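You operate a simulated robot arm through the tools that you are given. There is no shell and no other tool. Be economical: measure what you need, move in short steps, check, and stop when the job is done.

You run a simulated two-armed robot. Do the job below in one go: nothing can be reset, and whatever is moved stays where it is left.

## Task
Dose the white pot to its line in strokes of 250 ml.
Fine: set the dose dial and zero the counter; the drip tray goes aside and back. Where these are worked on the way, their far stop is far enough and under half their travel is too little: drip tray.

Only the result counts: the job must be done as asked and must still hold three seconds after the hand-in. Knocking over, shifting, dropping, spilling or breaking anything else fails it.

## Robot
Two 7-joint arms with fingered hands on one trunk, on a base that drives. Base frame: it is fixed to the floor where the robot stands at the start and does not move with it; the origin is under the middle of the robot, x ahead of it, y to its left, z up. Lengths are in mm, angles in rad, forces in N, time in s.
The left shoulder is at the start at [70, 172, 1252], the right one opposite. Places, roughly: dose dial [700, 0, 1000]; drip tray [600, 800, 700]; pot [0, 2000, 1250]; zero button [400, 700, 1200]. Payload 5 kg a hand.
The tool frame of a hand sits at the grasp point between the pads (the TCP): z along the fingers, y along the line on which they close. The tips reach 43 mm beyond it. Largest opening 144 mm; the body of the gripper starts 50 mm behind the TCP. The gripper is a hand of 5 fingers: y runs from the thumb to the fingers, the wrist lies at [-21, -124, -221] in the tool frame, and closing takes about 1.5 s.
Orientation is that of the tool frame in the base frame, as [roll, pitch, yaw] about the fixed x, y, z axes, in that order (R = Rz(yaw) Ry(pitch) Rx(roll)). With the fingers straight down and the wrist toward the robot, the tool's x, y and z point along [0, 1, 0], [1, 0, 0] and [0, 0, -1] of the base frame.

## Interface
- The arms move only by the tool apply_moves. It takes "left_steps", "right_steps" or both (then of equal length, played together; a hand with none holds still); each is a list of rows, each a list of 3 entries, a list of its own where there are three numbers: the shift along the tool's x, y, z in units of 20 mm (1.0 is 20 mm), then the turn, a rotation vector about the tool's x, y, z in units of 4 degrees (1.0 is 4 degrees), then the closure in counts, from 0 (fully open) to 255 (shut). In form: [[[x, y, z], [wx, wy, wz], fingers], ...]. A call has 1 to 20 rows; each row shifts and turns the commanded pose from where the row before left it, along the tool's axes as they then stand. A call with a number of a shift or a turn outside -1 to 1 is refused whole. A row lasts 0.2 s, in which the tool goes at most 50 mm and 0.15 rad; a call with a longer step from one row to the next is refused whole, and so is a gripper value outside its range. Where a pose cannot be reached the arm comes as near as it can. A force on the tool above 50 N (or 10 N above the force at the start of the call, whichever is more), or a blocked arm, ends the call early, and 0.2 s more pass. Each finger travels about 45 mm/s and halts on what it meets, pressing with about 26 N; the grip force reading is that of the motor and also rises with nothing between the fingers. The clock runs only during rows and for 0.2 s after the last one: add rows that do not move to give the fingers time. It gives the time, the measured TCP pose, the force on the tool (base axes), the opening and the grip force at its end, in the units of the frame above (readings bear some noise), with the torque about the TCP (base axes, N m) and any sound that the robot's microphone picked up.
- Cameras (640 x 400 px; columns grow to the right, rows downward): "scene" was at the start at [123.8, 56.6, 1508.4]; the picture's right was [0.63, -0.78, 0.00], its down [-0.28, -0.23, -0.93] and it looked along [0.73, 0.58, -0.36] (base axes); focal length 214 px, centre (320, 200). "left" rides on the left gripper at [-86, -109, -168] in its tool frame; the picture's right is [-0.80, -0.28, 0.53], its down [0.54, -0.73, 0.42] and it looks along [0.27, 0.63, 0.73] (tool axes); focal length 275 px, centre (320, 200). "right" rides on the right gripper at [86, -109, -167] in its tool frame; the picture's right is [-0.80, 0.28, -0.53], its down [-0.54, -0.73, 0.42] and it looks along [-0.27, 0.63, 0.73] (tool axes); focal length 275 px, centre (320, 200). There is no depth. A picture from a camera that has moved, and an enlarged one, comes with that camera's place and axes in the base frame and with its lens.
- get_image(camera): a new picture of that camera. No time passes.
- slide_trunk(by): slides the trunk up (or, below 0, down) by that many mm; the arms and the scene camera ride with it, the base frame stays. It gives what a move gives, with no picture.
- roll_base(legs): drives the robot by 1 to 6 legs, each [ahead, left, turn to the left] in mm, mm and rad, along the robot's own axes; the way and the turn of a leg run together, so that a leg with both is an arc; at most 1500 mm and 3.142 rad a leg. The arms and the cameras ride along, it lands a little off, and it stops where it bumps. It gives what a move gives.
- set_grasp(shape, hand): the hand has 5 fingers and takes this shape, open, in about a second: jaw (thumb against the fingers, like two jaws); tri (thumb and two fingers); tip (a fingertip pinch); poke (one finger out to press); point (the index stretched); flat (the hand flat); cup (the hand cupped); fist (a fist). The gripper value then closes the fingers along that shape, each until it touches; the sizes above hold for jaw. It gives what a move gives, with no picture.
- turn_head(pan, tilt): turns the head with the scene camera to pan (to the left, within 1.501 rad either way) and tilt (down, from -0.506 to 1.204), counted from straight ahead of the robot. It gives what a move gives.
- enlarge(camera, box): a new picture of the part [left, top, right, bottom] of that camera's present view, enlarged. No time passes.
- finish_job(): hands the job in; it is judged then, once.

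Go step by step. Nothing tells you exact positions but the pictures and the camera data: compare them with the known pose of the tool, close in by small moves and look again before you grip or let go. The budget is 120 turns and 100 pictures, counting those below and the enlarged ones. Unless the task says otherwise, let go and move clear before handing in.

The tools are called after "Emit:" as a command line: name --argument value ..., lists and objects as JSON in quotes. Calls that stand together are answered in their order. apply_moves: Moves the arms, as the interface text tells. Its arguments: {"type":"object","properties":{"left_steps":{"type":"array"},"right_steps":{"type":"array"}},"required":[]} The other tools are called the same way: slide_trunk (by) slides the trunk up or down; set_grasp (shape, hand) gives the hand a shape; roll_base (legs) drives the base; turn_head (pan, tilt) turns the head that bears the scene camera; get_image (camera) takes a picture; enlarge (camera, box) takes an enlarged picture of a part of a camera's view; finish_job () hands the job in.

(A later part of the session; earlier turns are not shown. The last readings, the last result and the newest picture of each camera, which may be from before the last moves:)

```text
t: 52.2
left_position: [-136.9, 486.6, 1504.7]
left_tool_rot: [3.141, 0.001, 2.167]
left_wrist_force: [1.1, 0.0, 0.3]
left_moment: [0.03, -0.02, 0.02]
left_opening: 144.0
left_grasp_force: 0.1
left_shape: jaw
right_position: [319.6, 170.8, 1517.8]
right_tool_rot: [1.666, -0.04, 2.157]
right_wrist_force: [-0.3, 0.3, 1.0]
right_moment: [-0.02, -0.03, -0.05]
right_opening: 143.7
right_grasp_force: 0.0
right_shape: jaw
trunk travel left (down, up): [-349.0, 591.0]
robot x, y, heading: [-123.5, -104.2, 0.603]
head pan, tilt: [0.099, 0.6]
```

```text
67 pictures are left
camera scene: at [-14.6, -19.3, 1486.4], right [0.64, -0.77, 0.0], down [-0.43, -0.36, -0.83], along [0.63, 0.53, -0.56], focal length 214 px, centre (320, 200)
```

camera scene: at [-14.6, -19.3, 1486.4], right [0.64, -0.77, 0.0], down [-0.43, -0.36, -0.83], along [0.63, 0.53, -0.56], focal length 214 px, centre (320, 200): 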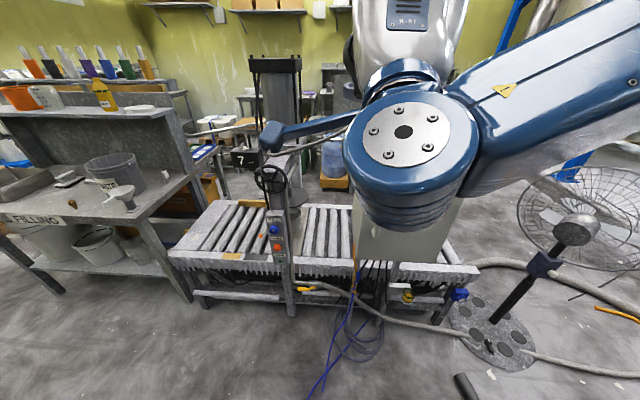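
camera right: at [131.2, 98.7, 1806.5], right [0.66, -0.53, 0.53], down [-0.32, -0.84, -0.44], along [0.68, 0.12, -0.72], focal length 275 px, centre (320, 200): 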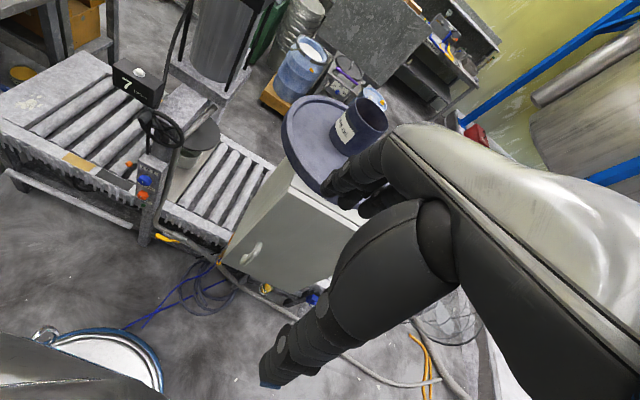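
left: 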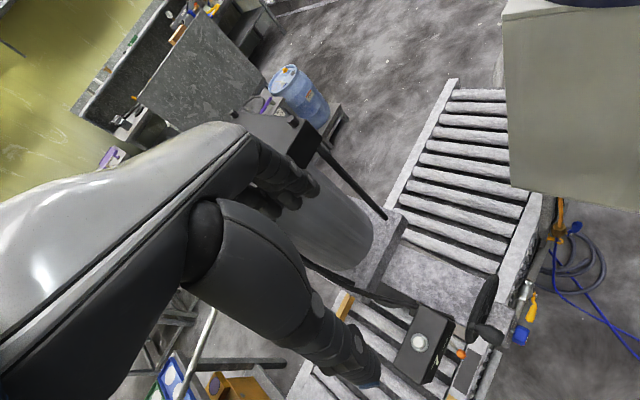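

Emit:
apply_moves --right_steps '[[[-0.3, -1, 0], [0, 0, 0], 0], [[-0.3, -1, 0], [0, 0, 0], 0], [[-0.3, -1, 0], [0, 0, 0], 0], [[-0.3, -1, 0], [0, 0, 0], 0], [[-0.3, -1, 0], [0, 0, 0], 0], [[-0.3, -1, 0], [0, 0, 0], 0], [[-0.3, -1, 0], [0, 0, 0], 0], [[-0.3, -1, 0], [0, 0, 0], 0], [[-0.3, -1, 0], [0, 0, 0], 0], [[-0.3, -1, 0], [0, 0, 0], 0], [[-0.3, -1, 0], [0, 0, 0], 0], [[-0.3, -1, 0], [0, 0, 0], 0]]'

Emit:
apply_moves --right_steps '[[[0, 0, 0], [0, 0, -1], 0], [[0, 0, 0], [0, 0, -1], 0], [[0, 0, 0], [0, 0, -1], 0], [[0, 0, 0], [0, 0, -1], 0], [[0, 0, 0], [0, 0, -1], 0], [[0, 0, 0], [0, 0, -1], 0], [[0, 0, 0], [0, 0, -1], 0], [[0, 0, 0], [0, 0, -1], 0], [[0, 0, 0], [0, 0, -1], 0], [[0, 0, 0], [0, 0, -1], 0], [[0, 0, 0], [0, 0, -1], 0], [[0, 0, 0], [0, 0, -1], 0], [[0, 0, 0], [0, 0, -1], 0], [[0, 0, 0], [0, 0, -1], 0], [[0, 0, 0], [0, 0, -1], 0], [[0, 0, 0], [0, 0, -1], 0], [[0, 0, 0], [0, 0, -1], 0], [[0, 0, 0], [0, 0, -1], 0], [[0, 0, 0], [0, 0, -1], 0], [[0, 0, 0], [0, 0, -1], 0]]'

Emit:
get_image --camera "scene"

```text
t: 54.8
left_position: [-136.1, 487.0, 1504.4]
left_tool_rot: [-3.14, 0.001, 2.166]
left_wrist_force: [0.5, 0.4, -0.3]
left_moment: [-0.04, 0.02, -0.01]
left_opening: 143.7
left_grasp_force: 0.1
left_shape: jaw
right_position: [363.1, 211.5, 1334.3]
right_tool_rot: [1.672, -0.038, 2.159]
right_wrist_force: [0.8, 0.2, -0.1]
right_moment: [0.01, 0.02, -0.02]
right_opening: 144.1
right_grasp_force: 0.0
right_shape: jaw
right hand out of reach, approached as far as the arm can: row 1, 2, 3, 4, 5, 6, 7, 8, 9, 10, 11, 12
trunk travel left (down, up): [-349.0, 591.0]
robot x, y, heading: [-123.5, -104.1, 0.593]
head pan, tilt: [0.099, 0.6]
```

```text
t: 59.0
left_position: [-136.1, 485.2, 1505.9]
left_tool_rot: [-3.141, 0.0, 2.166]
left_wrist_force: [-0.3, -0.3, 1.1]
left_moment: [0.01, 0.01, 0.0]
left_opening: 143.8
left_grasp_force: 0.1
left_shape: jaw
right_position: [376.8, 240.2, 1334.6]
right_tool_rot: [1.995, 1.337, 2.578]
right_wrist_force: [-0.6, 0.2, -0.2]
right_moment: [0.0, 0.04, 0.03]
right_opening: 143.9
right_grasp_force: 0.2
right_shape: jaw
right hand out of reach, approached as far as the arm can: row 3, 4, 5, 6, 7, 8, 10, 12
trunk travel left (down, up): [-349.0, 591.0]
robot x, y, heading: [-124.5, -102.3, 0.593]
head pan, tilt: [0.099, 0.6]
```

```text
66 pictures are left
camera scene: at [-13.1, -20.2, 1486.3], right [0.64, -0.77, 0.0], down [-0.43, -0.36, -0.83], along [0.63, 0.53, -0.56], focal length 214 px, centre (320, 200)
```

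scene: 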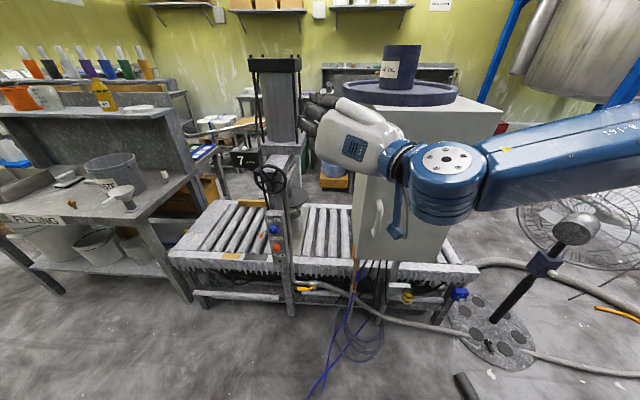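

Emit:
apply_moves --right_steps '[[[0, 0, -0.9], [0, 0, -1], 0], [[0, 0, -0.9], [0, 0, -1], 0], [[0, 0, -0.9], [0, 0, -0.6], 0], [[0, 0, -0.9], [0, 0, 0], 0], [[0.97, -0.42, 0], [0, 0, 0], 0], [[0.97, -0.42, 0], [0, 0, 0], 0], [[0.97, -0.42, 0], [0, 0, 0], 0], [[0.97, -0.42, 0], [0, 0, 0], 0], [[0.97, -0.42, 0], [0, 0, 0], 0], [[0.97, -0.42, 0], [0, 0, 0], 0], [[0.97, -0.42, 0], [0, 0, 0], 0], [[0.97, -0.42, 0], [0, 0, 0], 0], [[0.97, -0.42, 0], [0, 0, 0], 0], [[0.97, -0.42, 0], [0, 0, 0], 0], [[0.97, -0.42, 0], [0, 0, 0], 0], [[0.97, -0.42, 0], [0, 0, 0], 0], [[0.97, -0.42, 0], [0, 0, 0], 0]]'

Emit:
get_image --camera "scene"

Emit:
get_image --camera "right"

```text
t: 62.6
left_position: [-137.2, 484.6, 1504.8]
left_tool_rot: [-3.142, 0.0, 2.165]
left_wrist_force: [-0.5, -0.1, -1.1]
left_moment: [-0.02, -0.02, -0.02]
left_opening: 143.5
left_grasp_force: 0.1
left_shape: jaw
right_position: [413.5, 200.9, 1119.4]
right_tool_rot: [2.818, 1.474, -2.874]
right_wrist_force: [-0.6, -3.8, -8.4]
right_moment: [0.43, -0.73, -0.07]
right_opening: 143.9
right_grasp_force: 0.0
right_shape: jaw
right hand out of reach, approached as far as the arm can: row 2, 3, 4, 5, 6, 7, 8, 9, 10, 11, 12, 14
trunk travel left (down, up): [-349.0, 591.0]
robot x, y, heading: [-122.3, -100.8, 0.594]
head pan, tilt: [0.099, 0.6]
```

```text
65 pictures are left
camera scene: at [-13.6, -19.8, 1485.9], right [0.64, -0.77, 0.0], down [-0.43, -0.36, -0.83], along [0.63, 0.53, -0.56], focal length 214 px, centre (320, 200)
```

scene: 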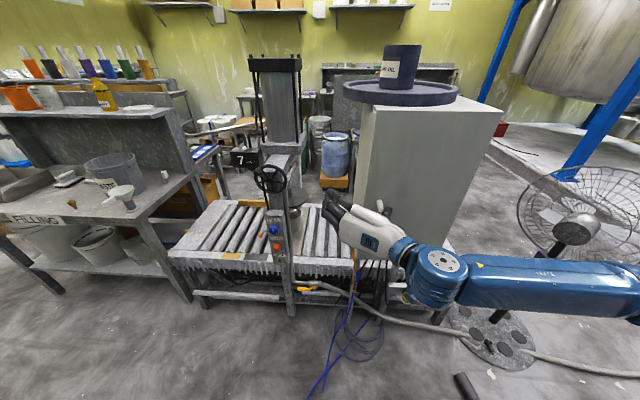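

```text
64 pictures are left
camera right: at [327.9, 15.3, 1045.1], right [-0.52, -0.04, 0.85], down [0.8, -0.35, 0.48], along [0.28, 0.93, 0.22], focal length 275 px, centre (320, 200)
```

right: 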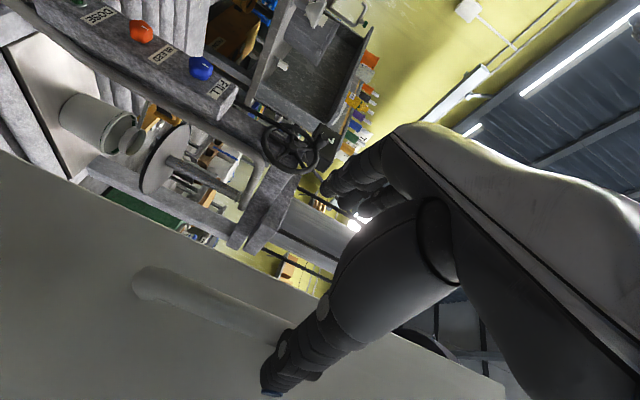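

Emit:
roll_base --legs '[[-150, 0, 0]]'

Emit:
apply_moves --right_steps '[[[0, -0.5, 0], [0, 0, 0], 0], [[0, -0.5, 0], [0, 0, 0], 0]]'

Emit:
get_image --camera "right"

```text
t: 63.7
left_position: [-200.0, 446.2, 1508.7]
left_tool_rot: [3.133, -0.003, 2.175]
left_wrist_force: [-1.3, -2.9, 1.1]
left_moment: [0.16, -0.21, 0.07]
left_opening: 144.1
left_grasp_force: 0.1
left_shape: jaw
right_position: [352.2, 166.8, 1122.2]
right_tool_rot: [2.771, 1.475, -2.913]
right_wrist_force: [-1.5, -1.4, 0.6]
right_moment: [-0.01, 0.01, -0.02]
right_opening: 143.9
right_grasp_force: 0.0
right_shape: jaw
trunk travel left (down, up): [-349.0, 591.0]
robot x, y, heading: [-178.1, -134.5, 0.604]
head pan, tilt: [0.099, 0.6]
stopped in leg 1: the robot was blocked; the commanded pose is now the measured one
```

```text
t: 64.3
left_position: [-196.6, 449.6, 1506.1]
left_tool_rot: [3.138, -0.001, 2.174]
left_wrist_force: [-0.2, -0.1, 0.2]
left_moment: [0.05, -0.04, 0.05]
left_opening: 143.8
left_grasp_force: 0.1
left_shape: jaw
right_position: [371.4, 156.9, 1117.3]
right_tool_rot: [2.787, 1.473, -2.894]
right_wrist_force: [-0.2, -0.2, 0.0]
right_moment: [-0.03, 0.0, -0.03]
right_opening: 144.1
right_grasp_force: 0.0
right_shape: jaw
right hand out of reach, approached as far as the arm can: row 2
trunk travel left (down, up): [-349.0, 591.0]
robot x, y, heading: [-175.5, -138.8, 0.607]
head pan, tilt: [0.099, 0.6]
```

```text
63 pictures are left
camera right: at [287.8, -29.9, 1043.5], right [-0.52, -0.05, 0.85], down [0.81, -0.35, 0.48], along [0.27, 0.94, 0.22], focal length 275 px, centre (320, 200)
```

right: 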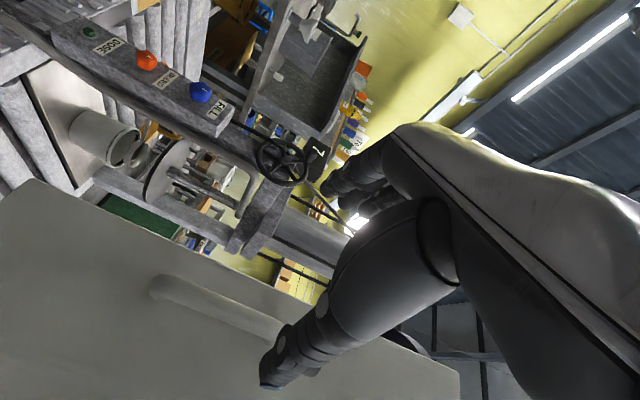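

Emit:
apply_moves --right_steps '[[[0.4, -0.5, 0.4], [0, 0, 0], 0], [[0.4, -0.5, 0.4], [0, 0, 0], 0], [[0.4, -0.5, 0.4], [0, 0, 0], 0], [[0.4, -0.5, 0.4], [0, 0, 0], 0]]'

Emit:
get_image --camera "right"

Emit:
enlarge --camera "scene" --box '[290, 100, 490, 300]'

```text
t: 65.3
left_position: [-194.3, 448.9, 1506.5]
left_tool_rot: [3.141, -0.003, 2.175]
left_wrist_force: [0.3, -0.3, 0.9]
left_moment: [0.04, -0.01, 0.02]
left_opening: 143.8
left_grasp_force: 0.0
left_shape: jaw
right_position: [418.2, 138.1, 1080.2]
right_tool_rot: [2.79, 1.469, -2.893]
right_wrist_force: [0.3, -0.8, 0.1]
right_moment: [-0.01, -0.02, 0.02]
right_opening: 144.1
right_grasp_force: 0.0
right_shape: jaw
trunk travel left (down, up): [-349.0, 591.0]
robot x, y, heading: [-176.8, -139.4, 0.605]
head pan, tilt: [0.099, 0.6]
```

```text
62 pictures are left
camera right: at [334.6, -48.1, 1006.5], right [-0.52, -0.05, 0.85], down [0.81, -0.35, 0.47], along [0.27, 0.94, 0.22], focal length 275 px, centre (320, 200)
```

right: 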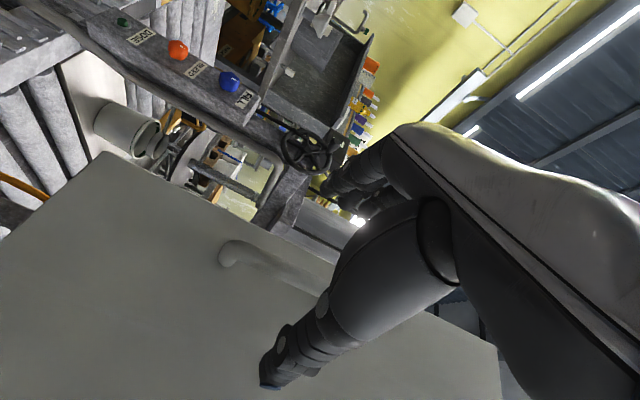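

```text
2.00 times, centred on (390, 200) of scene
camera zoom: at [-65.4, -54.7, 1486.5], right [0.65, -0.76, 0.0], down [-0.43, -0.36, -0.83], along [0.63, 0.53, -0.56], focal length 429 px, centre (180, 200)
```

zoom: 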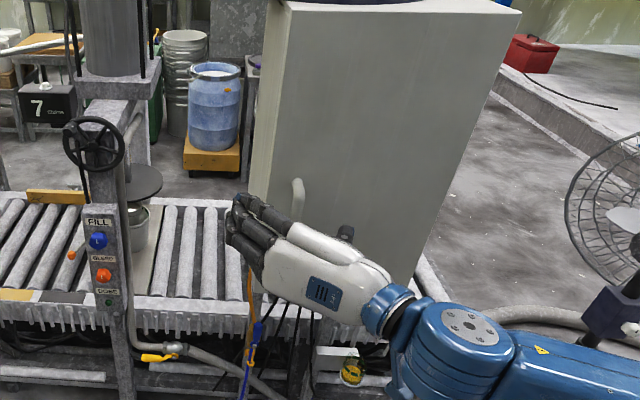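

Emit:
apply_moves --right_steps '[[[0, -0.1, 0.6], [0, 0, 0], 0], [[0, -0.1, 0.6], [0, 0, 0], 0], [[0, 0, 0.6], [0, 0, 0], 0], [[0, 0, 0.5], [0, 0, 0], 0]]'

Emit:
get_image --camera "right"

Emit:
enlarge --camera "scene" --box '[340, 160, 440, 260]'

```text
t: 66.3
left_position: [-193.4, 449.7, 1506.6]
left_tool_rot: [3.141, -0.002, 2.174]
left_wrist_force: [-0.3, 0.4, 0.7]
left_moment: [-0.02, -0.02, 0.01]
left_opening: 143.9
left_grasp_force: 0.0
left_shape: jaw
right_position: [457.8, 161.7, 1075.9]
right_tool_rot: [2.809, 1.473, -2.873]
right_wrist_force: [-0.1, -0.4, -0.1]
right_moment: [-0.01, 0.0, 0.01]
right_opening: 143.8
right_grasp_force: 0.1
right_shape: jaw
trunk travel left (down, up): [-349.0, 591.0]
robot x, y, heading: [-174.8, -137.3, 0.603]
head pan, tilt: [0.099, 0.6]
```

```text
60 pictures are left
camera right: at [374.3, -23.7, 1002.3], right [-0.52, -0.05, 0.85], down [0.81, -0.35, 0.48], along [0.27, 0.94, 0.22], focal length 275 px, centre (320, 200)
```

right: 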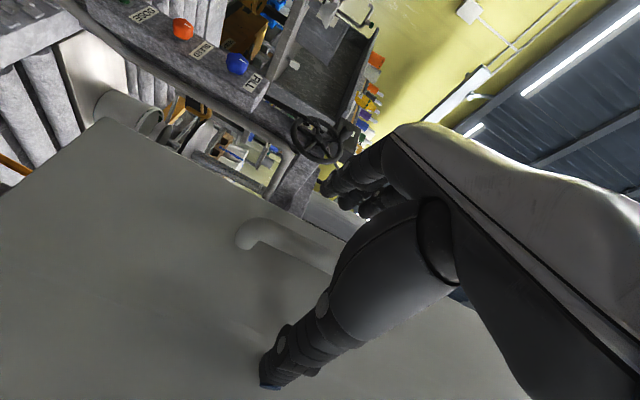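

```text
4.00 times, centred on (390, 210) of scene
camera zoom: at [-65.1, -53.4, 1486.3], right [0.65, -0.76, 0.0], down [-0.43, -0.37, -0.82], along [0.63, 0.53, -0.57], focal length 858 px, centre (40, 160)
```

zoom: 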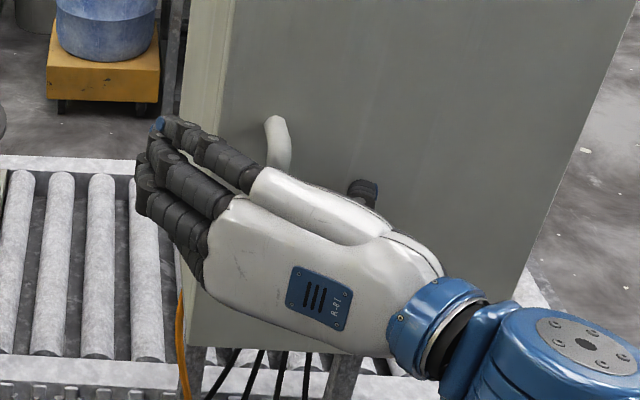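

Emit:
apply_moves --right_steps '[[[0, -0.5, 0.3], [0, 0, 0], 60], [[0, 0, 0], [0, 0, 0], 200], [[0, 0, 0], [0, 0, 0], 255], [[0, 0, 0], [0, 0, 0], 255], [[0, 0, 0], [0, 0, 0], 255], [[0, 0, 0], [0, 0, 0], 255], [[0, 0, 0], [0, 0, 0], 255], [[0, 0, 0], [0, 0, 0], 255], [[0, 0, 0], [0, 0, 0], 255], [[0, 0, 0], [0, 0, 0], 255]]'

Emit:
get_image --camera "right"

```text
t: 68.5
left_position: [-199.3, 448.3, 1505.9]
left_tool_rot: [3.136, -0.001, 2.174]
left_wrist_force: [0.1, 0.5, 0.9]
left_moment: [0.0, 0.01, 0.0]
left_opening: 144.0
left_grasp_force: 0.2
left_shape: jaw
right_position: [464.3, 156.8, 1077.4]
right_tool_rot: [2.806, 1.472, -2.876]
right_wrist_force: [-41.8, -20.5, -7.6]
right_moment: [-0.17, 0.19, -3.02]
right_opening: 103.8
right_grasp_force: 26.0
right_shape: jaw
trunk travel left (down, up): [-349.0, 591.0]
robot x, y, heading: [-176.2, -133.9, 0.601]
head pan, tilt: [0.099, 0.6]
```

```text
58 pictures are left
camera right: at [380.1, -30.6, 1003.6], right [-0.52, -0.05, 0.85], down [0.81, -0.35, 0.48], along [0.27, 0.94, 0.22], focal length 275 px, centre (320, 200)
```

right: 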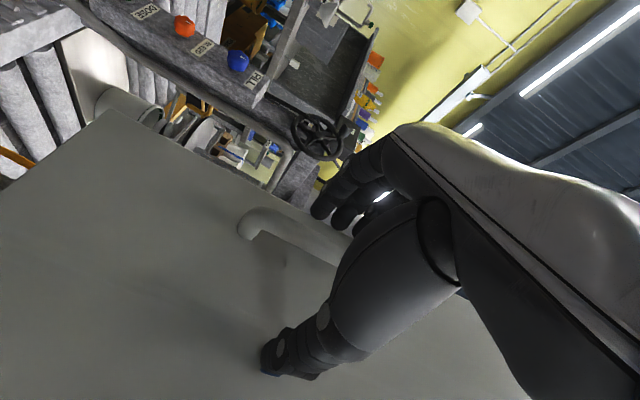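

Emit:
apply_moves --right_steps '[[[0, 0, -0.8], [0, 0, 0], 0], [[0, 0, -0.4], [0, 0, 0], 0], [[0, 0, 0], [0, 0, 0], 255], [[0, 0, 0], [0, 0, 0], 255], [[0, 0, 0], [0, 0, 0], 255], [[0, 0, 0], [0, 0, 0], 255], [[0, 0, 0], [0, 0, 0], 255], [[0, 0, 0], [0, 0, 0], 255], [[0, 0, 0], [0, 0, 0], 255], [[0, 0, 0], [0, 0, 0], 255]]'

Emit:
get_image --camera "right"

```text
t: 70.7
left_position: [-192.5, 450.8, 1504.5]
left_tool_rot: [3.141, -0.001, 2.175]
left_wrist_force: [0.3, 0.1, 1.3]
left_moment: [0.0, 0.0, 0.0]
left_opening: 143.8
left_grasp_force: 0.1
left_shape: jaw
right_position: [448.5, 144.4, 1077.8]
right_tool_rot: [2.794, 1.471, -2.892]
right_wrist_force: [1.3, 1.4, 0.5]
right_moment: [-0.08, -0.09, 0.07]
right_opening: 11.7
right_grasp_force: 25.7
right_shape: jaw
trunk travel left (down, up): [-349.0, 591.0]
robot x, y, heading: [-171.2, -135.7, 0.606]
head pan, tilt: [0.099, 0.6]
```

```text
57 pictures are left
camera right: at [364.8, -41.9, 1003.8], right [-0.52, -0.05, 0.85], down [0.81, -0.35, 0.48], along [0.27, 0.94, 0.22], focal length 275 px, centre (320, 200)
```

right: 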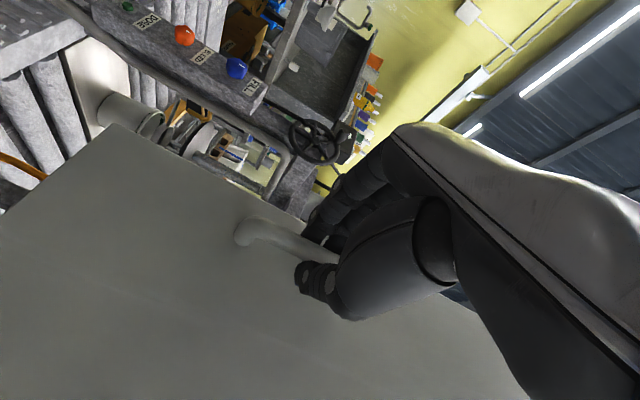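

Emit:
apply_moves --right_steps '[[[0, -0.27, -0.77], [-1, 0, 0], 255], [[0, -0.27, -0.77], [-1, 0, 0], 255], [[0, -0.27, -0.77], [-1, 0, 0], 255], [[0, -0.27, -0.77], [-1, 0, 0], 255]]'

Emit:
get_image --camera "right"

```text
t: 71.7
left_position: [-193.6, 450.1, 1505.9]
left_tool_rot: [-3.141, -0.001, 2.174]
left_wrist_force: [-0.8, -1.0, 0.3]
left_moment: [0.04, -0.01, 0.0]
left_opening: 143.6
left_grasp_force: 0.1
left_shape: jaw
right_position: [417.6, 88.6, 1081.1]
right_tool_rot: [2.54, 1.467, -2.865]
right_wrist_force: [-4.0, 0.4, -18.1]
right_moment: [-0.66, 0.03, 0.04]
right_opening: 12.2
right_grasp_force: 25.8
right_shape: jaw
trunk travel left (down, up): [-349.0, 591.0]
robot x, y, heading: [-176.2, -137.0, 0.602]
head pan, tilt: [0.099, 0.6]
```

```text
56 pictures are left
camera right: at [385.6, -112.5, 1002.2], right [-0.48, -0.21, 0.85], down [0.88, -0.12, 0.46], along [0.01, 0.97, 0.24], focal length 275 px, centre (320, 200)
```

right: 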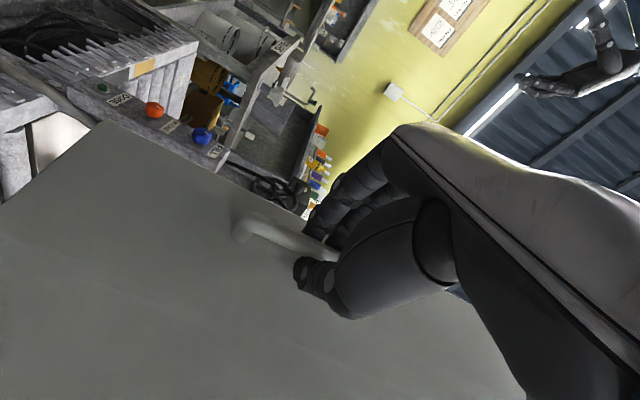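

Emit:
apply_moves --right_steps '[[[0.12, -0.27, -0.77], [-1, 0, 0], 255], [[0.12, -0.27, -0.77], [-1, 0, 0], 255], [[0.1, -0.27, -0.77], [-1, 0, 0], 255], [[0.07, -0.27, -0.77], [-1, 0, 0], 255], [[0.07, -0.27, -0.77], [-1, 0, 0], 255], [[0.07, -0.27, -0.77], [-1, 0, 0], 255]]'

```text
t: 73.1
left_position: [-196.4, 450.1, 1505.3]
left_tool_rot: [3.138, 0.001, 2.176]
left_wrist_force: [-0.6, 0.6, 0.5]
left_moment: [-0.01, -0.01, -0.02]
left_opening: 143.9
left_grasp_force: 0.0
left_shape: jaw
right_position: [396.1, -6.9, 1077.3]
right_tool_rot: [2.088, 1.473, -2.898]
right_wrist_force: [-7.6, 2.7, 4.3]
right_moment: [0.03, -0.17, 0.19]
right_opening: 12.3
right_grasp_force: 25.8
right_shape: jaw
trunk travel left (down, up): [-349.0, 591.0]
robot x, y, heading: [-172.8, -138.8, 0.6]
head pan, tilt: [0.099, 0.6]
```

Emit:
apply_moves --right_steps '[[[0.06, -0.27, -0.77], [-1, 0, 0], 255], [[0.06, -0.27, -0.77], [-1, 0, 0], 255], [[0.06, -0.27, -0.77], [-1, 0, 0], 255], [[0.06, -0.27, -0.77], [-1, 0, 0], 255], [[0.06, -0.27, -0.77], [-1, 0, 0], 255], [[0.06, -0.27, -0.77], [-1, 0, 0], 255], [[0.06, -0.27, -0.77], [-1, 0, 0], 255], [[0.06, -0.27, -0.77], [-1, 0, 0], 255]]'

Emit:
turn_head --pan 0.0 --tilt 0.55

Emit:
get_image --camera "scene"

```text
t: 74.9
left_position: [-197.4, 450.7, 1506.4]
left_tool_rot: [3.136, -0.001, 2.174]
left_wrist_force: [-0.4, -0.1, 0.1]
left_moment: [0.04, -0.02, 0.0]
left_opening: 143.9
left_grasp_force: 0.1
left_shape: jaw
right_position: [435.1, -132.0, 1067.2]
right_tool_rot: [1.518, 1.472, -2.909]
right_wrist_force: [-3.4, -0.6, 33.1]
right_moment: [0.6, 0.5, 0.03]
right_opening: 11.1
right_grasp_force: 25.7
right_shape: jaw
trunk travel left (down, up): [-349.0, 591.0]
robot x, y, heading: [-174.6, -137.8, 0.599]
head pan, tilt: [0.099, 0.6]
```

```text
t: 75.6
left_position: [-196.2, 450.6, 1505.9]
left_tool_rot: [3.139, 0.001, 2.174]
left_wrist_force: [0.8, 0.4, 0.6]
left_moment: [-0.02, 0.0, -0.03]
left_opening: 143.9
left_grasp_force: 0.1
left_shape: jaw
right_position: [434.5, -130.3, 1067.7]
right_tool_rot: [1.528, 1.472, -2.902]
right_wrist_force: [-2.8, -2.8, 34.5]
right_moment: [0.68, 0.54, 0.12]
right_opening: 11.0
right_grasp_force: 25.8
right_shape: jaw
trunk travel left (down, up): [-349.0, 591.0]
robot x, y, heading: [-171.0, -137.1, 0.605]
head pan, tilt: [0.0, 0.55]
```

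```text
55 pictures are left
camera scene: at [-62.1, -59.8, 1491.2], right [0.57, -0.82, 0.0], down [-0.43, -0.3, -0.85], along [0.7, 0.48, -0.52], focal length 214 px, centre (320, 200)
```

scene: 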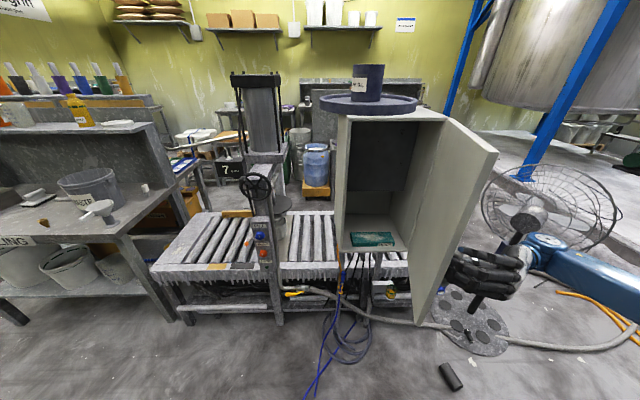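

Emit:
apply_moves --right_steps '[[[-0.3, 0, 0], [0, 0, 0], 255], [[0, -0.27, -0.77], [-1, 0, 0], 255], [[0, -0.27, -0.77], [-1, 0, 0], 255], [[0, -0.27, -0.77], [-1, 0, 0], 255], [[0, -0.27, -0.77], [-1, 0, 0], 255], [[0, -0.27, -0.77], [-1, 0, 0], 255], [[0, 0, 0], [0, 0, 0], 0], [[0, 0, 0], [0, 0, 0], 0], [[0, 0, 0], [0, 0, 0], 0], [[0, 0, 0], [0, 0, 0], 0], [[0, 0, 0], [0, 0, 0], 0], [[0, 0, 0], [0, 0, 0], 0], [[0, 0, 0], [0, 0, 0], 0], [[0, 0, 0], [0, 0, 0], 0]]'

Emit:
enlarge --camera "scene" --box '[320, 90, 500, 280]'

```text
t: 78.6
left_position: [-194.3, 451.2, 1505.6]
left_tool_rot: [3.141, -0.003, 2.175]
left_wrist_force: [-0.2, -0.7, 0.4]
left_moment: [0.0, -0.04, 0.0]
left_opening: 143.8
left_grasp_force: 0.0
left_shape: jaw
right_position: [480.1, -171.9, 1069.2]
right_tool_rot: [1.244, 1.472, -2.866]
right_wrist_force: [-0.5, 0.6, -0.4]
right_moment: [0.04, -0.05, 0.01]
right_opening: 143.5
right_grasp_force: 0.0
right_shape: jaw
right hand out of reach, approached as far as the arm can: row 6
trunk travel left (down, up): [-349.0, 591.0]
robot x, y, heading: [-174.0, -136.2, 0.601]
head pan, tilt: [0.0, 0.55]
```

```text
2.11 times, centred on (410, 185) of scene
camera zoom: at [-58.8, -59.4, 1490.8], right [0.57, -0.82, 0.0], down [-0.43, -0.3, -0.85], along [0.7, 0.48, -0.52], focal length 452 px, centre (130, 232)
```

zoom: 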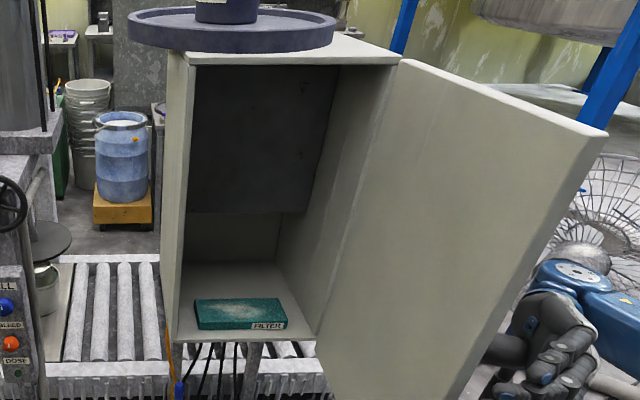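

Emit:
enlarge --camera "scene" --box '[340, 110, 420, 190]'

```text
5.00 times, centred on (380, 150) of scene
camera zoom: at [-58.8, -59.4, 1490.8], right [0.57, -0.82, 0.0], down [-0.43, -0.3, -0.85], along [0.7, 0.48, -0.52], focal length 1072 px, centre (20, 450)
```

zoom: 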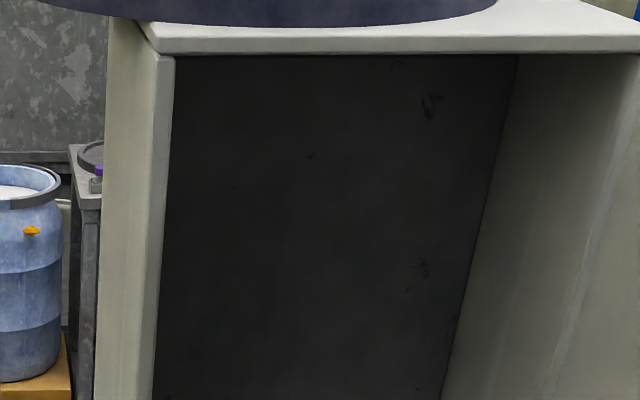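

No dial is visible yet; a dark panel fills the upper back. I'll retract the right hand from the handle and look in from lower.

Emit:
apply_moves --right_steps '[[[0, 0, -1], [0, 0, 0], 0], [[0, 0, -1], [0, 0, 0], 0], [[0, 0, -1], [0, 0, 0], 0], [[0, 0, -1], [0, 0, 0], 0], [[0, 0, -1], [0, 0, 0], 0], [[0, 0, -1], [0, 0, 0], 0]]'

Emit:
get_image --camera "right"

Emit:
get_image --camera "scene"

```text
t: 80.0
left_position: [-193.4, 450.8, 1505.7]
left_tool_rot: [3.142, -0.001, 2.175]
left_wrist_force: [-0.2, -1.0, 0.0]
left_moment: [0.02, -0.02, -0.02]
left_opening: 143.5
left_grasp_force: 0.1
left_shape: jaw
right_position: [480.2, -170.7, 1070.7]
right_tool_rot: [1.233, 1.473, -2.877]
right_wrist_force: [-0.3, -0.9, -0.4]
right_moment: [-0.01, 0.01, 0.01]
right_opening: 143.7
right_grasp_force: 0.1
right_shape: jaw
right hand out of reach, approached as far as the arm can: row 1, 2, 3, 4, 5, 6
trunk travel left (down, up): [-349.0, 591.0]
robot x, y, heading: [-178.6, -137.4, 0.601]
head pan, tilt: [0.0, 0.55]
```

```text
52 pictures are left
camera right: at [656.3, -250.3, 968.5], right [0.14, -0.58, 0.8], down [0.41, 0.77, 0.49], along [-0.9, 0.26, 0.35], focal length 275 px, centre (320, 200)
```

right: 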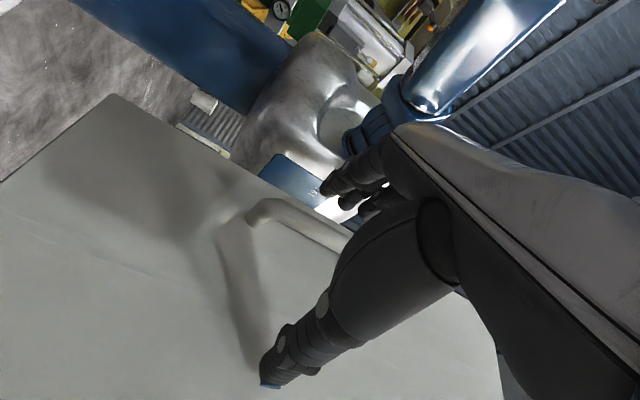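

```text
51 pictures are left
camera scene: at [-58.8, -59.5, 1490.8], right [0.57, -0.82, 0.0], down [-0.43, -0.3, -0.85], along [0.7, 0.48, -0.52], focal length 214 px, centre (320, 200)
```

scene: 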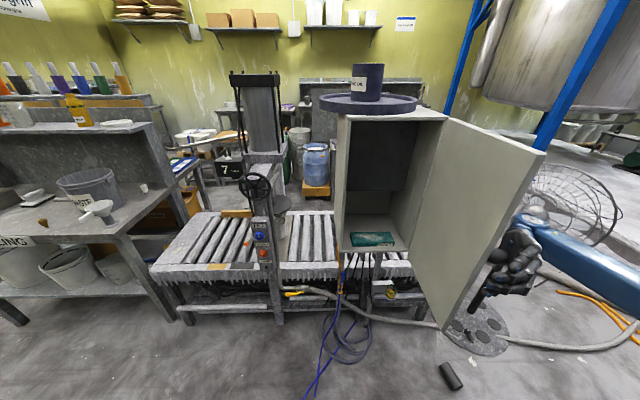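

Emit:
roll_base --legs '[[0, -130, 0]]'

Emit:
apply_moves --right_steps '[[[0, 0, -0.3], [1, 0, 0], 0], [[0, 0, -0.3], [1, 0, 0], 0], [[0, 0, -0.3], [1, 0, 0], 0], [[0, 0, -0.3], [1, 0, 0], 0], [[0, 0, -0.3], [1, 0, 0], 0], [[0, 0, -0.3], [1, 0, 0], 0], [[0, 0, -0.3], [1, 0, 0], 0], [[0, 0, -0.3], [1, 0, 0], 0], [[0, 0, -0.3], [1, 0, 0], 0], [[0, 0, -0.3], [1, 0, 0], 0], [[0, 0, -0.5], [1, 0, 0], 0], [[0, 0, -0.5], [1, 0, 0], 0], [[0, 0, -0.5], [1, 0, 0], 0], [[0, 0, -0.5], [1, 0, 0], 0], [[0, 0, -0.5], [1, 0, 0], 0], [[0, 0, -0.5], [1, 0, 0], 0]]'

Emit:
get_image --camera "scene"

```text
t: 80.8
left_position: [-183.8, 445.8, 1504.6]
left_tool_rot: [3.139, 0.001, 2.169]
left_wrist_force: [-0.8, 1.3, 0.1]
left_moment: [-0.04, -0.04, 0.0]
left_opening: 143.8
left_grasp_force: 0.0
left_shape: jaw
right_position: [487.7, -179.2, 1071.9]
right_tool_rot: [1.252, 1.478, -2.864]
right_wrist_force: [0.4, 1.0, 0.6]
right_moment: [-0.04, -0.03, -0.01]
right_opening: 143.7
right_grasp_force: 0.0
right_shape: jaw
trunk travel left (down, up): [-349.0, 591.0]
robot x, y, heading: [-162.3, -143.4, 0.598]
head pan, tilt: [0.0, 0.55]
stopped in leg 1: the robot was blocked; the commanded pose is now the measured one
```

```text
t: 84.2
left_position: [-181.6, 442.1, 1505.9]
left_tool_rot: [3.14, -0.001, 2.168]
left_wrist_force: [0.0, 0.3, 0.2]
left_moment: [0.0, -0.05, -0.02]
left_opening: 144.1
left_grasp_force: 0.0
left_shape: jaw
right_position: [489.7, -295.5, 1073.2]
right_tool_rot: [2.341, 1.474, -2.893]
right_wrist_force: [-0.5, 0.9, -0.4]
right_moment: [0.01, -0.03, -0.01]
right_opening: 143.8
right_grasp_force: 0.1
right_shape: jaw
trunk travel left (down, up): [-349.0, 591.0]
robot x, y, heading: [-166.7, -144.4, 0.602]
head pan, tilt: [0.0, 0.55]
```

```text
50 pictures are left
camera scene: at [-48.8, -67.9, 1490.9], right [0.56, -0.83, 0.0], down [-0.43, -0.29, -0.85], along [0.71, 0.48, -0.52], focal length 214 px, centre (320, 200)
```

scene: 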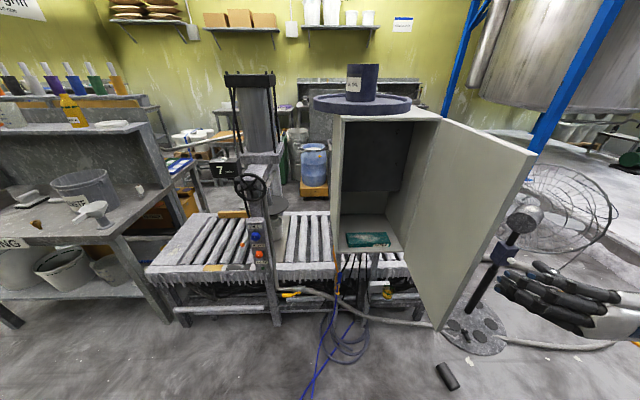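

Emit:
turn_head --pan -1.45 --tilt 0.7

Emit:
get_image --camera "scene"

```text
t: 85.8
left_position: [-180.5, 443.6, 1505.7]
left_tool_rot: [3.14, 0.0, 2.169]
left_wrist_force: [0.1, 0.7, 0.0]
left_moment: [0.0, 0.0, 0.06]
left_opening: 144.0
left_grasp_force: 0.0
left_shape: jaw
right_position: [490.4, -295.2, 1072.7]
right_tool_rot: [2.338, 1.476, -2.894]
right_wrist_force: [-0.1, -1.2, 1.3]
right_moment: [0.03, -0.02, 0.01]
right_opening: 144.0
right_grasp_force: 0.0
right_shape: jaw
trunk travel left (down, up): [-349.0, 591.0]
robot x, y, heading: [-165.7, -145.0, 0.595]
head pan, tilt: [-1.45, 0.7]
```

```text
49 pictures are left
camera scene: at [-66.1, -182.4, 1477.7], right [-0.75, -0.66, 0.0], down [-0.42, 0.48, -0.77], along [0.5, -0.58, -0.64], focal length 214 px, centre (320, 200)
```

scene: 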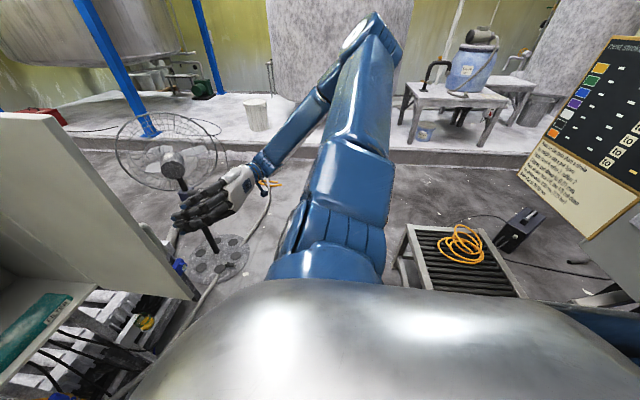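

There's a board with colours and numbers and written instructions behind-right; I'll read it.

Emit:
enlarge --camera "scene" --box '[510, 30, 640, 250]'

```text
1.82 times, centred on (575, 140) of scene
camera zoom: at [-66.1, -182.4, 1477.7], right [-0.75, -0.66, 0.0], down [-0.42, 0.48, -0.77], along [0.5, -0.58, -0.64], focal length 390 px, centre (-144, 309)
```

zoom: 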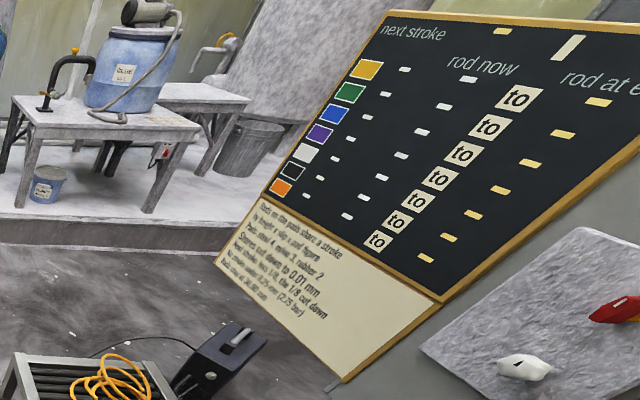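

Emit:
roll_base --legs '[[0, 0, -1.0]]'

Emit:
turn_head --pan -1.3 --tilt 0.25

Emit:
get_image --camera "scene"

```text
t: 87.0
left_position: [-109.7, 440.4, 1505.7]
left_tool_rot: [3.14, 0.0, 2.057]
left_wrist_force: [0.6, 0.0, 0.1]
left_moment: [0.02, -0.01, 0.01]
left_opening: 143.8
left_grasp_force: 0.1
left_shape: jaw
right_position: [475.5, -367.5, 1073.0]
right_tool_rot: [2.332, 1.476, -3.012]
right_wrist_force: [0.5, 0.6, -0.2]
right_moment: [-0.01, -0.03, 0.03]
right_opening: 144.0
right_grasp_force: 0.0
right_shape: jaw
trunk travel left (down, up): [-349.0, 591.0]
robot x, y, heading: [-162.7, -144.5, 0.483]
head pan, tilt: [-1.45, 0.7]
stopped in leg 1: the robot was blocked; the commanded pose is now the measured one
```

```text
t: 87.8
left_position: [-111.0, 440.7, 1507.0]
left_tool_rot: [3.137, -0.001, 2.056]
left_wrist_force: [-0.1, -0.3, -0.4]
left_moment: [-0.04, -0.02, -0.01]
left_opening: 144.2
left_grasp_force: 0.0
left_shape: jaw
right_position: [472.0, -367.6, 1074.6]
right_tool_rot: [2.332, 1.474, -3.014]
right_wrist_force: [-0.2, -0.1, 0.8]
right_moment: [-0.03, 0.02, -0.02]
right_opening: 143.9
right_grasp_force: 0.2
right_shape: jaw
trunk travel left (down, up): [-349.0, 591.0]
robot x, y, heading: [-163.0, -144.4, 0.483]
head pan, tilt: [-1.3, 0.25]
```

```text
47 pictures are left
camera scene: at [-51.8, -191.1, 1518.5], right [-0.73, -0.69, 0.0], down [-0.17, 0.18, -0.97], along [0.66, -0.71, -0.25], focal length 214 px, centre (320, 200)
```

scene: 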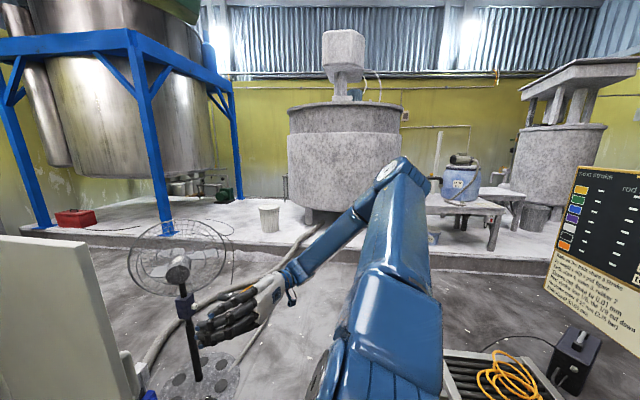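

Emit:
get_image --camera "right"

```text
46 pictures are left
camera right: at [454.1, -568.6, 991.2], right [-0.47, -0.25, 0.85], down [0.88, -0.08, 0.46], along [-0.05, 0.96, 0.26], focal length 275 px, centre (320, 200)
```

right: 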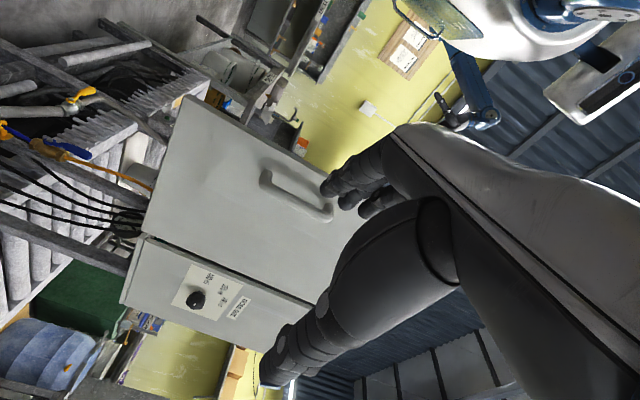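

The dose dial is on the cabinet's right side (black knob with a scale). Zooming in.

Emit:
enlarge --camera "right" --box '[160, 250, 280, 350]'

```text
4.00 times, centred on (220, 300) of right
camera zoom: at [454.1, -568.6, 991.2], right [-0.47, -0.25, 0.85], down [0.88, -0.08, 0.46], along [-0.05, 0.96, 0.26], focal length 1101 px, centre (720, -200)
```

zoom: 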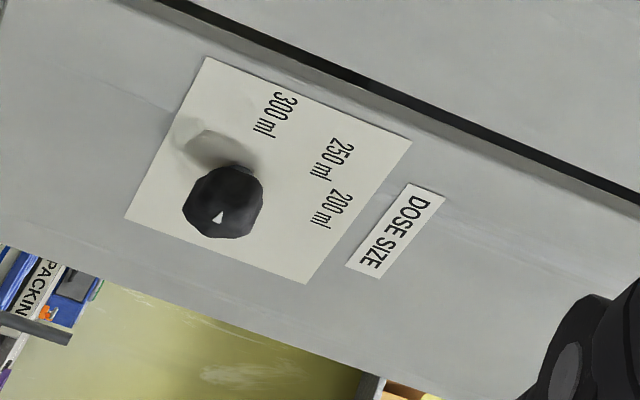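

The dial reads from ~200–300 ml and its pointer seems at 300. I'll first push the door shut with the right fist since it isn't needed.

Emit:
set_grasp --hand "right" --shape "fist"

Emit:
turn_head --pan 0.0 --tilt 0.55

Emit:
apply_moves --right_steps '[[[0, 0.575, 0.8], [0, 0, 0], 255], [[0, 0.575, 0.8], [0, 0, 0], 255], [[0, 0.575, 0.8], [0, 0, 0], 255], [[0, 0.575, 0.8], [0, 0, 0], 255], [[0, 0.575, 0.8], [0, 0, 0], 255], [[0, 0.575, 0.8], [0, 0, 0], 255], [[0, 0.575, 0.8], [0, 0, 0], 255], [[0, 0.575, 0.8], [0, 0, 0], 255], [[0, 0.575, 0.8], [0, 0, 0], 255], [[0, 0.575, 0.8], [0, 0, 0], 255], [[0, 0.575, 0.8], [0, 0, 0], 255], [[0, 0.575, 0.8], [0, 0, 0], 255]]'

Emit:
get_image --camera "scene"

```text
t: 88.8
left_position: [-110.5, 442.3, 1505.8]
left_tool_rot: [3.14, -0.001, 2.056]
left_wrist_force: [-1.1, -0.1, 0.8]
left_moment: [0.01, -0.01, -0.01]
left_opening: 143.8
left_grasp_force: 0.1
left_shape: jaw
right_position: [473.1, -369.1, 1073.2]
right_tool_rot: [2.354, 1.477, -2.993]
right_wrist_force: [0.3, 0.7, -0.5]
right_moment: [0.0, 0.01, 0.0]
right_opening: 0.0
right_grasp_force: 0.1
right_shape: fist
trunk travel left (down, up): [-349.0, 591.0]
robot x, y, heading: [-163.0, -146.0, 0.487]
head pan, tilt: [-1.3, 0.25]
```

```text
t: 90.2
left_position: [-110.5, 440.3, 1506.6]
left_tool_rot: [3.141, -0.002, 2.055]
left_wrist_force: [-0.3, 0.4, -0.2]
left_moment: [-0.02, 0.01, -0.01]
left_opening: 143.6
left_grasp_force: 0.1
left_shape: jaw
right_position: [472.5, -368.2, 1073.5]
right_tool_rot: [2.35, 1.476, -2.996]
right_wrist_force: [-0.1, 0.1, -0.6]
right_moment: [0.0, -0.02, 0.0]
right_opening: 0.2
right_grasp_force: 0.0
right_shape: fist
trunk travel left (down, up): [-349.0, 591.0]
robot x, y, heading: [-160.1, -150.0, 0.488]
head pan, tilt: [0.0, 0.55]
```

```text
t: 92.8
left_position: [-109.3, 440.8, 1505.8]
left_tool_rot: [3.14, -0.003, 2.055]
left_wrist_force: [0.2, 0.1, 0.0]
left_moment: [-0.05, 0.01, -0.01]
left_opening: 143.7
left_grasp_force: 0.0
left_shape: jaw
right_position: [474.4, -129.9, 1068.7]
right_tool_rot: [2.339, 1.475, -3.006]
right_wrist_force: [0.3, -0.6, 0.1]
right_moment: [-0.01, 0.03, 0.01]
right_opening: 136.3
right_grasp_force: 0.0
right_shape: fist
trunk travel left (down, up): [-349.0, 591.0]
robot x, y, heading: [-161.4, -142.6, 0.481]
head pan, tilt: [0.0, 0.55]
```

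```text
44 pictures are left
camera scene: at [-35.3, -81.2, 1490.8], right [0.47, -0.88, 0.0], down [-0.46, -0.24, -0.85], along [0.75, 0.4, -0.52], focal length 214 px, centre (320, 200)
```

scene: 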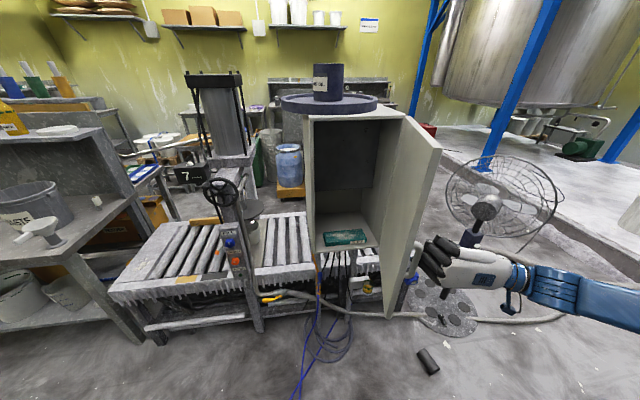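

Emit:
apply_moves --right_steps '[[[0, 0.67, 0.5], [0, 0, 0], 255], [[0, 0.67, 0.5], [0, 0, 0], 255], [[0, 0.67, 0.5], [0, 0, 0], 255], [[0, 0.67, 0.5], [0, 0, 0], 255], [[0, 0.67, 0.5], [0, 0, 0], 255], [[0, 0.76, 0.5], [0, 0, 0], 255], [[0, 0.76, 0.5], [0, 0, 0], 255], [[0, 0.76, 0.5], [0, 0, 0], 255], [[0, 0.76, 0.5], [0, 0, 0], 255], [[0, 0.6, 0.8], [0, 0, 0], 255], [[0, 0.6, 0.8], [0, 0, 0], 255], [[0, 0.5, 0.8], [0, 0, 0], 255], [[0, 0.4, 0.9], [0, 0, 0], 255], [[0, 0.3, 0.9], [0, 0, 0], 255], [[0, 0.2, 0.9], [0, 0, 0], 255]]'

Emit:
get_image --camera "scene"

```text
t: 96.0
left_position: [-106.0, 439.4, 1507.6]
left_tool_rot: [3.14, -0.003, 2.055]
left_wrist_force: [-0.5, -0.1, -0.3]
left_moment: [0.03, 0.04, -0.01]
left_opening: 143.8
left_grasp_force: 0.1
left_shape: jaw
right_position: [446.3, 124.6, 1068.0]
right_tool_rot: [2.304, 1.476, -3.044]
right_wrist_force: [22.4, -20.0, 9.0]
right_moment: [-0.33, -0.74, -0.77]
right_opening: 0.0
right_grasp_force: 0.1
right_shape: fist
trunk travel left (down, up): [-349.0, 591.0]
robot x, y, heading: [-160.9, -145.9, 0.486]
head pan, tilt: [0.0, 0.55]
```

```text
43 pictures are left
camera scene: at [-32.6, -84.1, 1490.8], right [0.47, -0.89, 0.0], down [-0.46, -0.24, -0.85], along [0.75, 0.4, -0.52], focal length 214 px, centre (320, 200)
```

scene: 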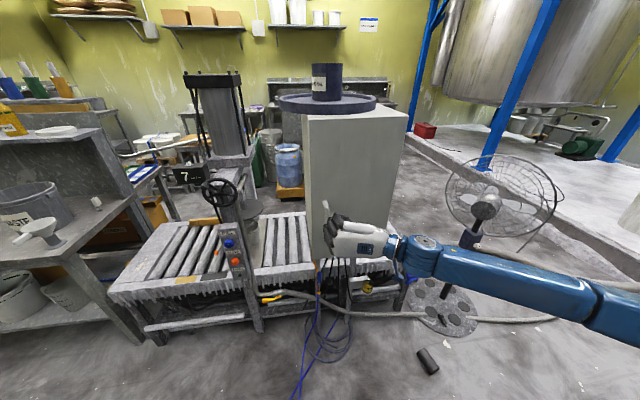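

Emit:
apply_moves --right_steps '[[[0, -0.5, 0], [0, 0, 0], 255], [[0, -0.3, 0.7], [0, 0, 0], 255], [[0, -0.3, 0.7], [0, 0, 0], 255], [[0, -0.2, 0.7], [0, 0, 0], 255]]'

Emit:
apply_moves --right_steps '[[[0, -0.3, -0.9], [0, 0, 0], 255], [[0, -0.3, -0.9], [0, 0, 0], 255], [[0, -0.3, -0.9], [0, 0, 0], 255], [[0, -0.8, -0.5], [0, 0, 0], 255], [[0, -0.8, -0.5], [0, 0, 0], 255], [[0, -0.8, -0.5], [0, 0, 0], 255], [[0, -0.8, -0.5], [0, 0, 0], 255], [[0, -0.8, -0.5], [0, 0, 0], 255], [[0, -0.8, -0.5], [0, 0, 0], 255]]'

Emit:
enlarge --camera "scene" --box '[260, 80, 440, 290]'

```text
t: 97.1
left_position: [-106.3, 436.4, 1508.5]
left_tool_rot: [3.137, -0.006, 2.051]
left_wrist_force: [0.0, 1.0, -0.7]
left_moment: [-0.05, 0.0, -0.03]
left_opening: 144.0
left_grasp_force: 0.0
left_shape: jaw
right_position: [492.4, 138.0, 1064.1]
right_tool_rot: [2.319, 1.477, -3.033]
right_wrist_force: [2.5, -44.1, 7.3]
right_moment: [-0.53, -0.39, 0.82]
right_opening: 0.0
right_grasp_force: 0.0
right_shape: fist
trunk travel left (down, up): [-349.0, 591.0]
robot x, y, heading: [-159.3, -145.4, 0.485]
head pan, tilt: [0.0, 0.55]
stopped in row 4 (right hand): the force on the tool passed its limit (the readings are from after the stop); the commanded pose is now the measured one
```

```text
t: 99.1
left_position: [-108.8, 440.9, 1506.2]
left_tool_rot: [3.138, -0.002, 2.053]
left_wrist_force: [-1.1, -0.1, 0.2]
left_moment: [0.05, -0.04, -0.02]
left_opening: 144.0
left_grasp_force: 0.1
left_shape: jaw
right_position: [513.6, -14.0, 1061.8]
right_tool_rot: [2.346, 1.473, -3.0]
right_wrist_force: [-0.1, -0.5, 0.5]
right_moment: [0.0, -0.02, 0.02]
right_opening: 136.5
right_grasp_force: 0.1
right_shape: fist
trunk travel left (down, up): [-349.0, 591.0]
robot x, y, heading: [-157.7, -143.6, 0.484]
head pan, tilt: [0.0, 0.55]
```

```text
1.90 times, centred on (350, 185) of scene
camera zoom: at [-35.4, -82.3, 1490.9], right [0.46, -0.89, 0.0], down [-0.46, -0.24, -0.85], along [0.75, 0.4, -0.52], focal length 408 px, centre (263, 229)
```

zoom: 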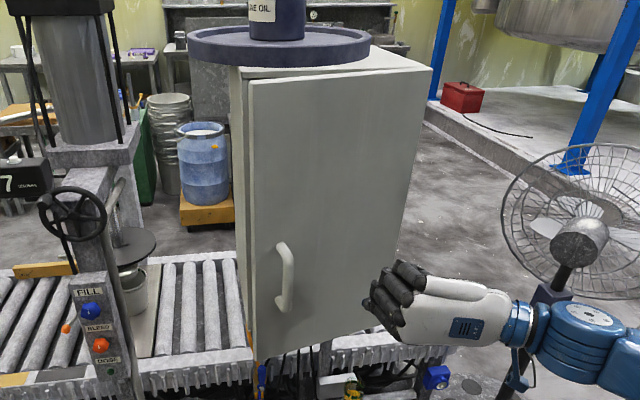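

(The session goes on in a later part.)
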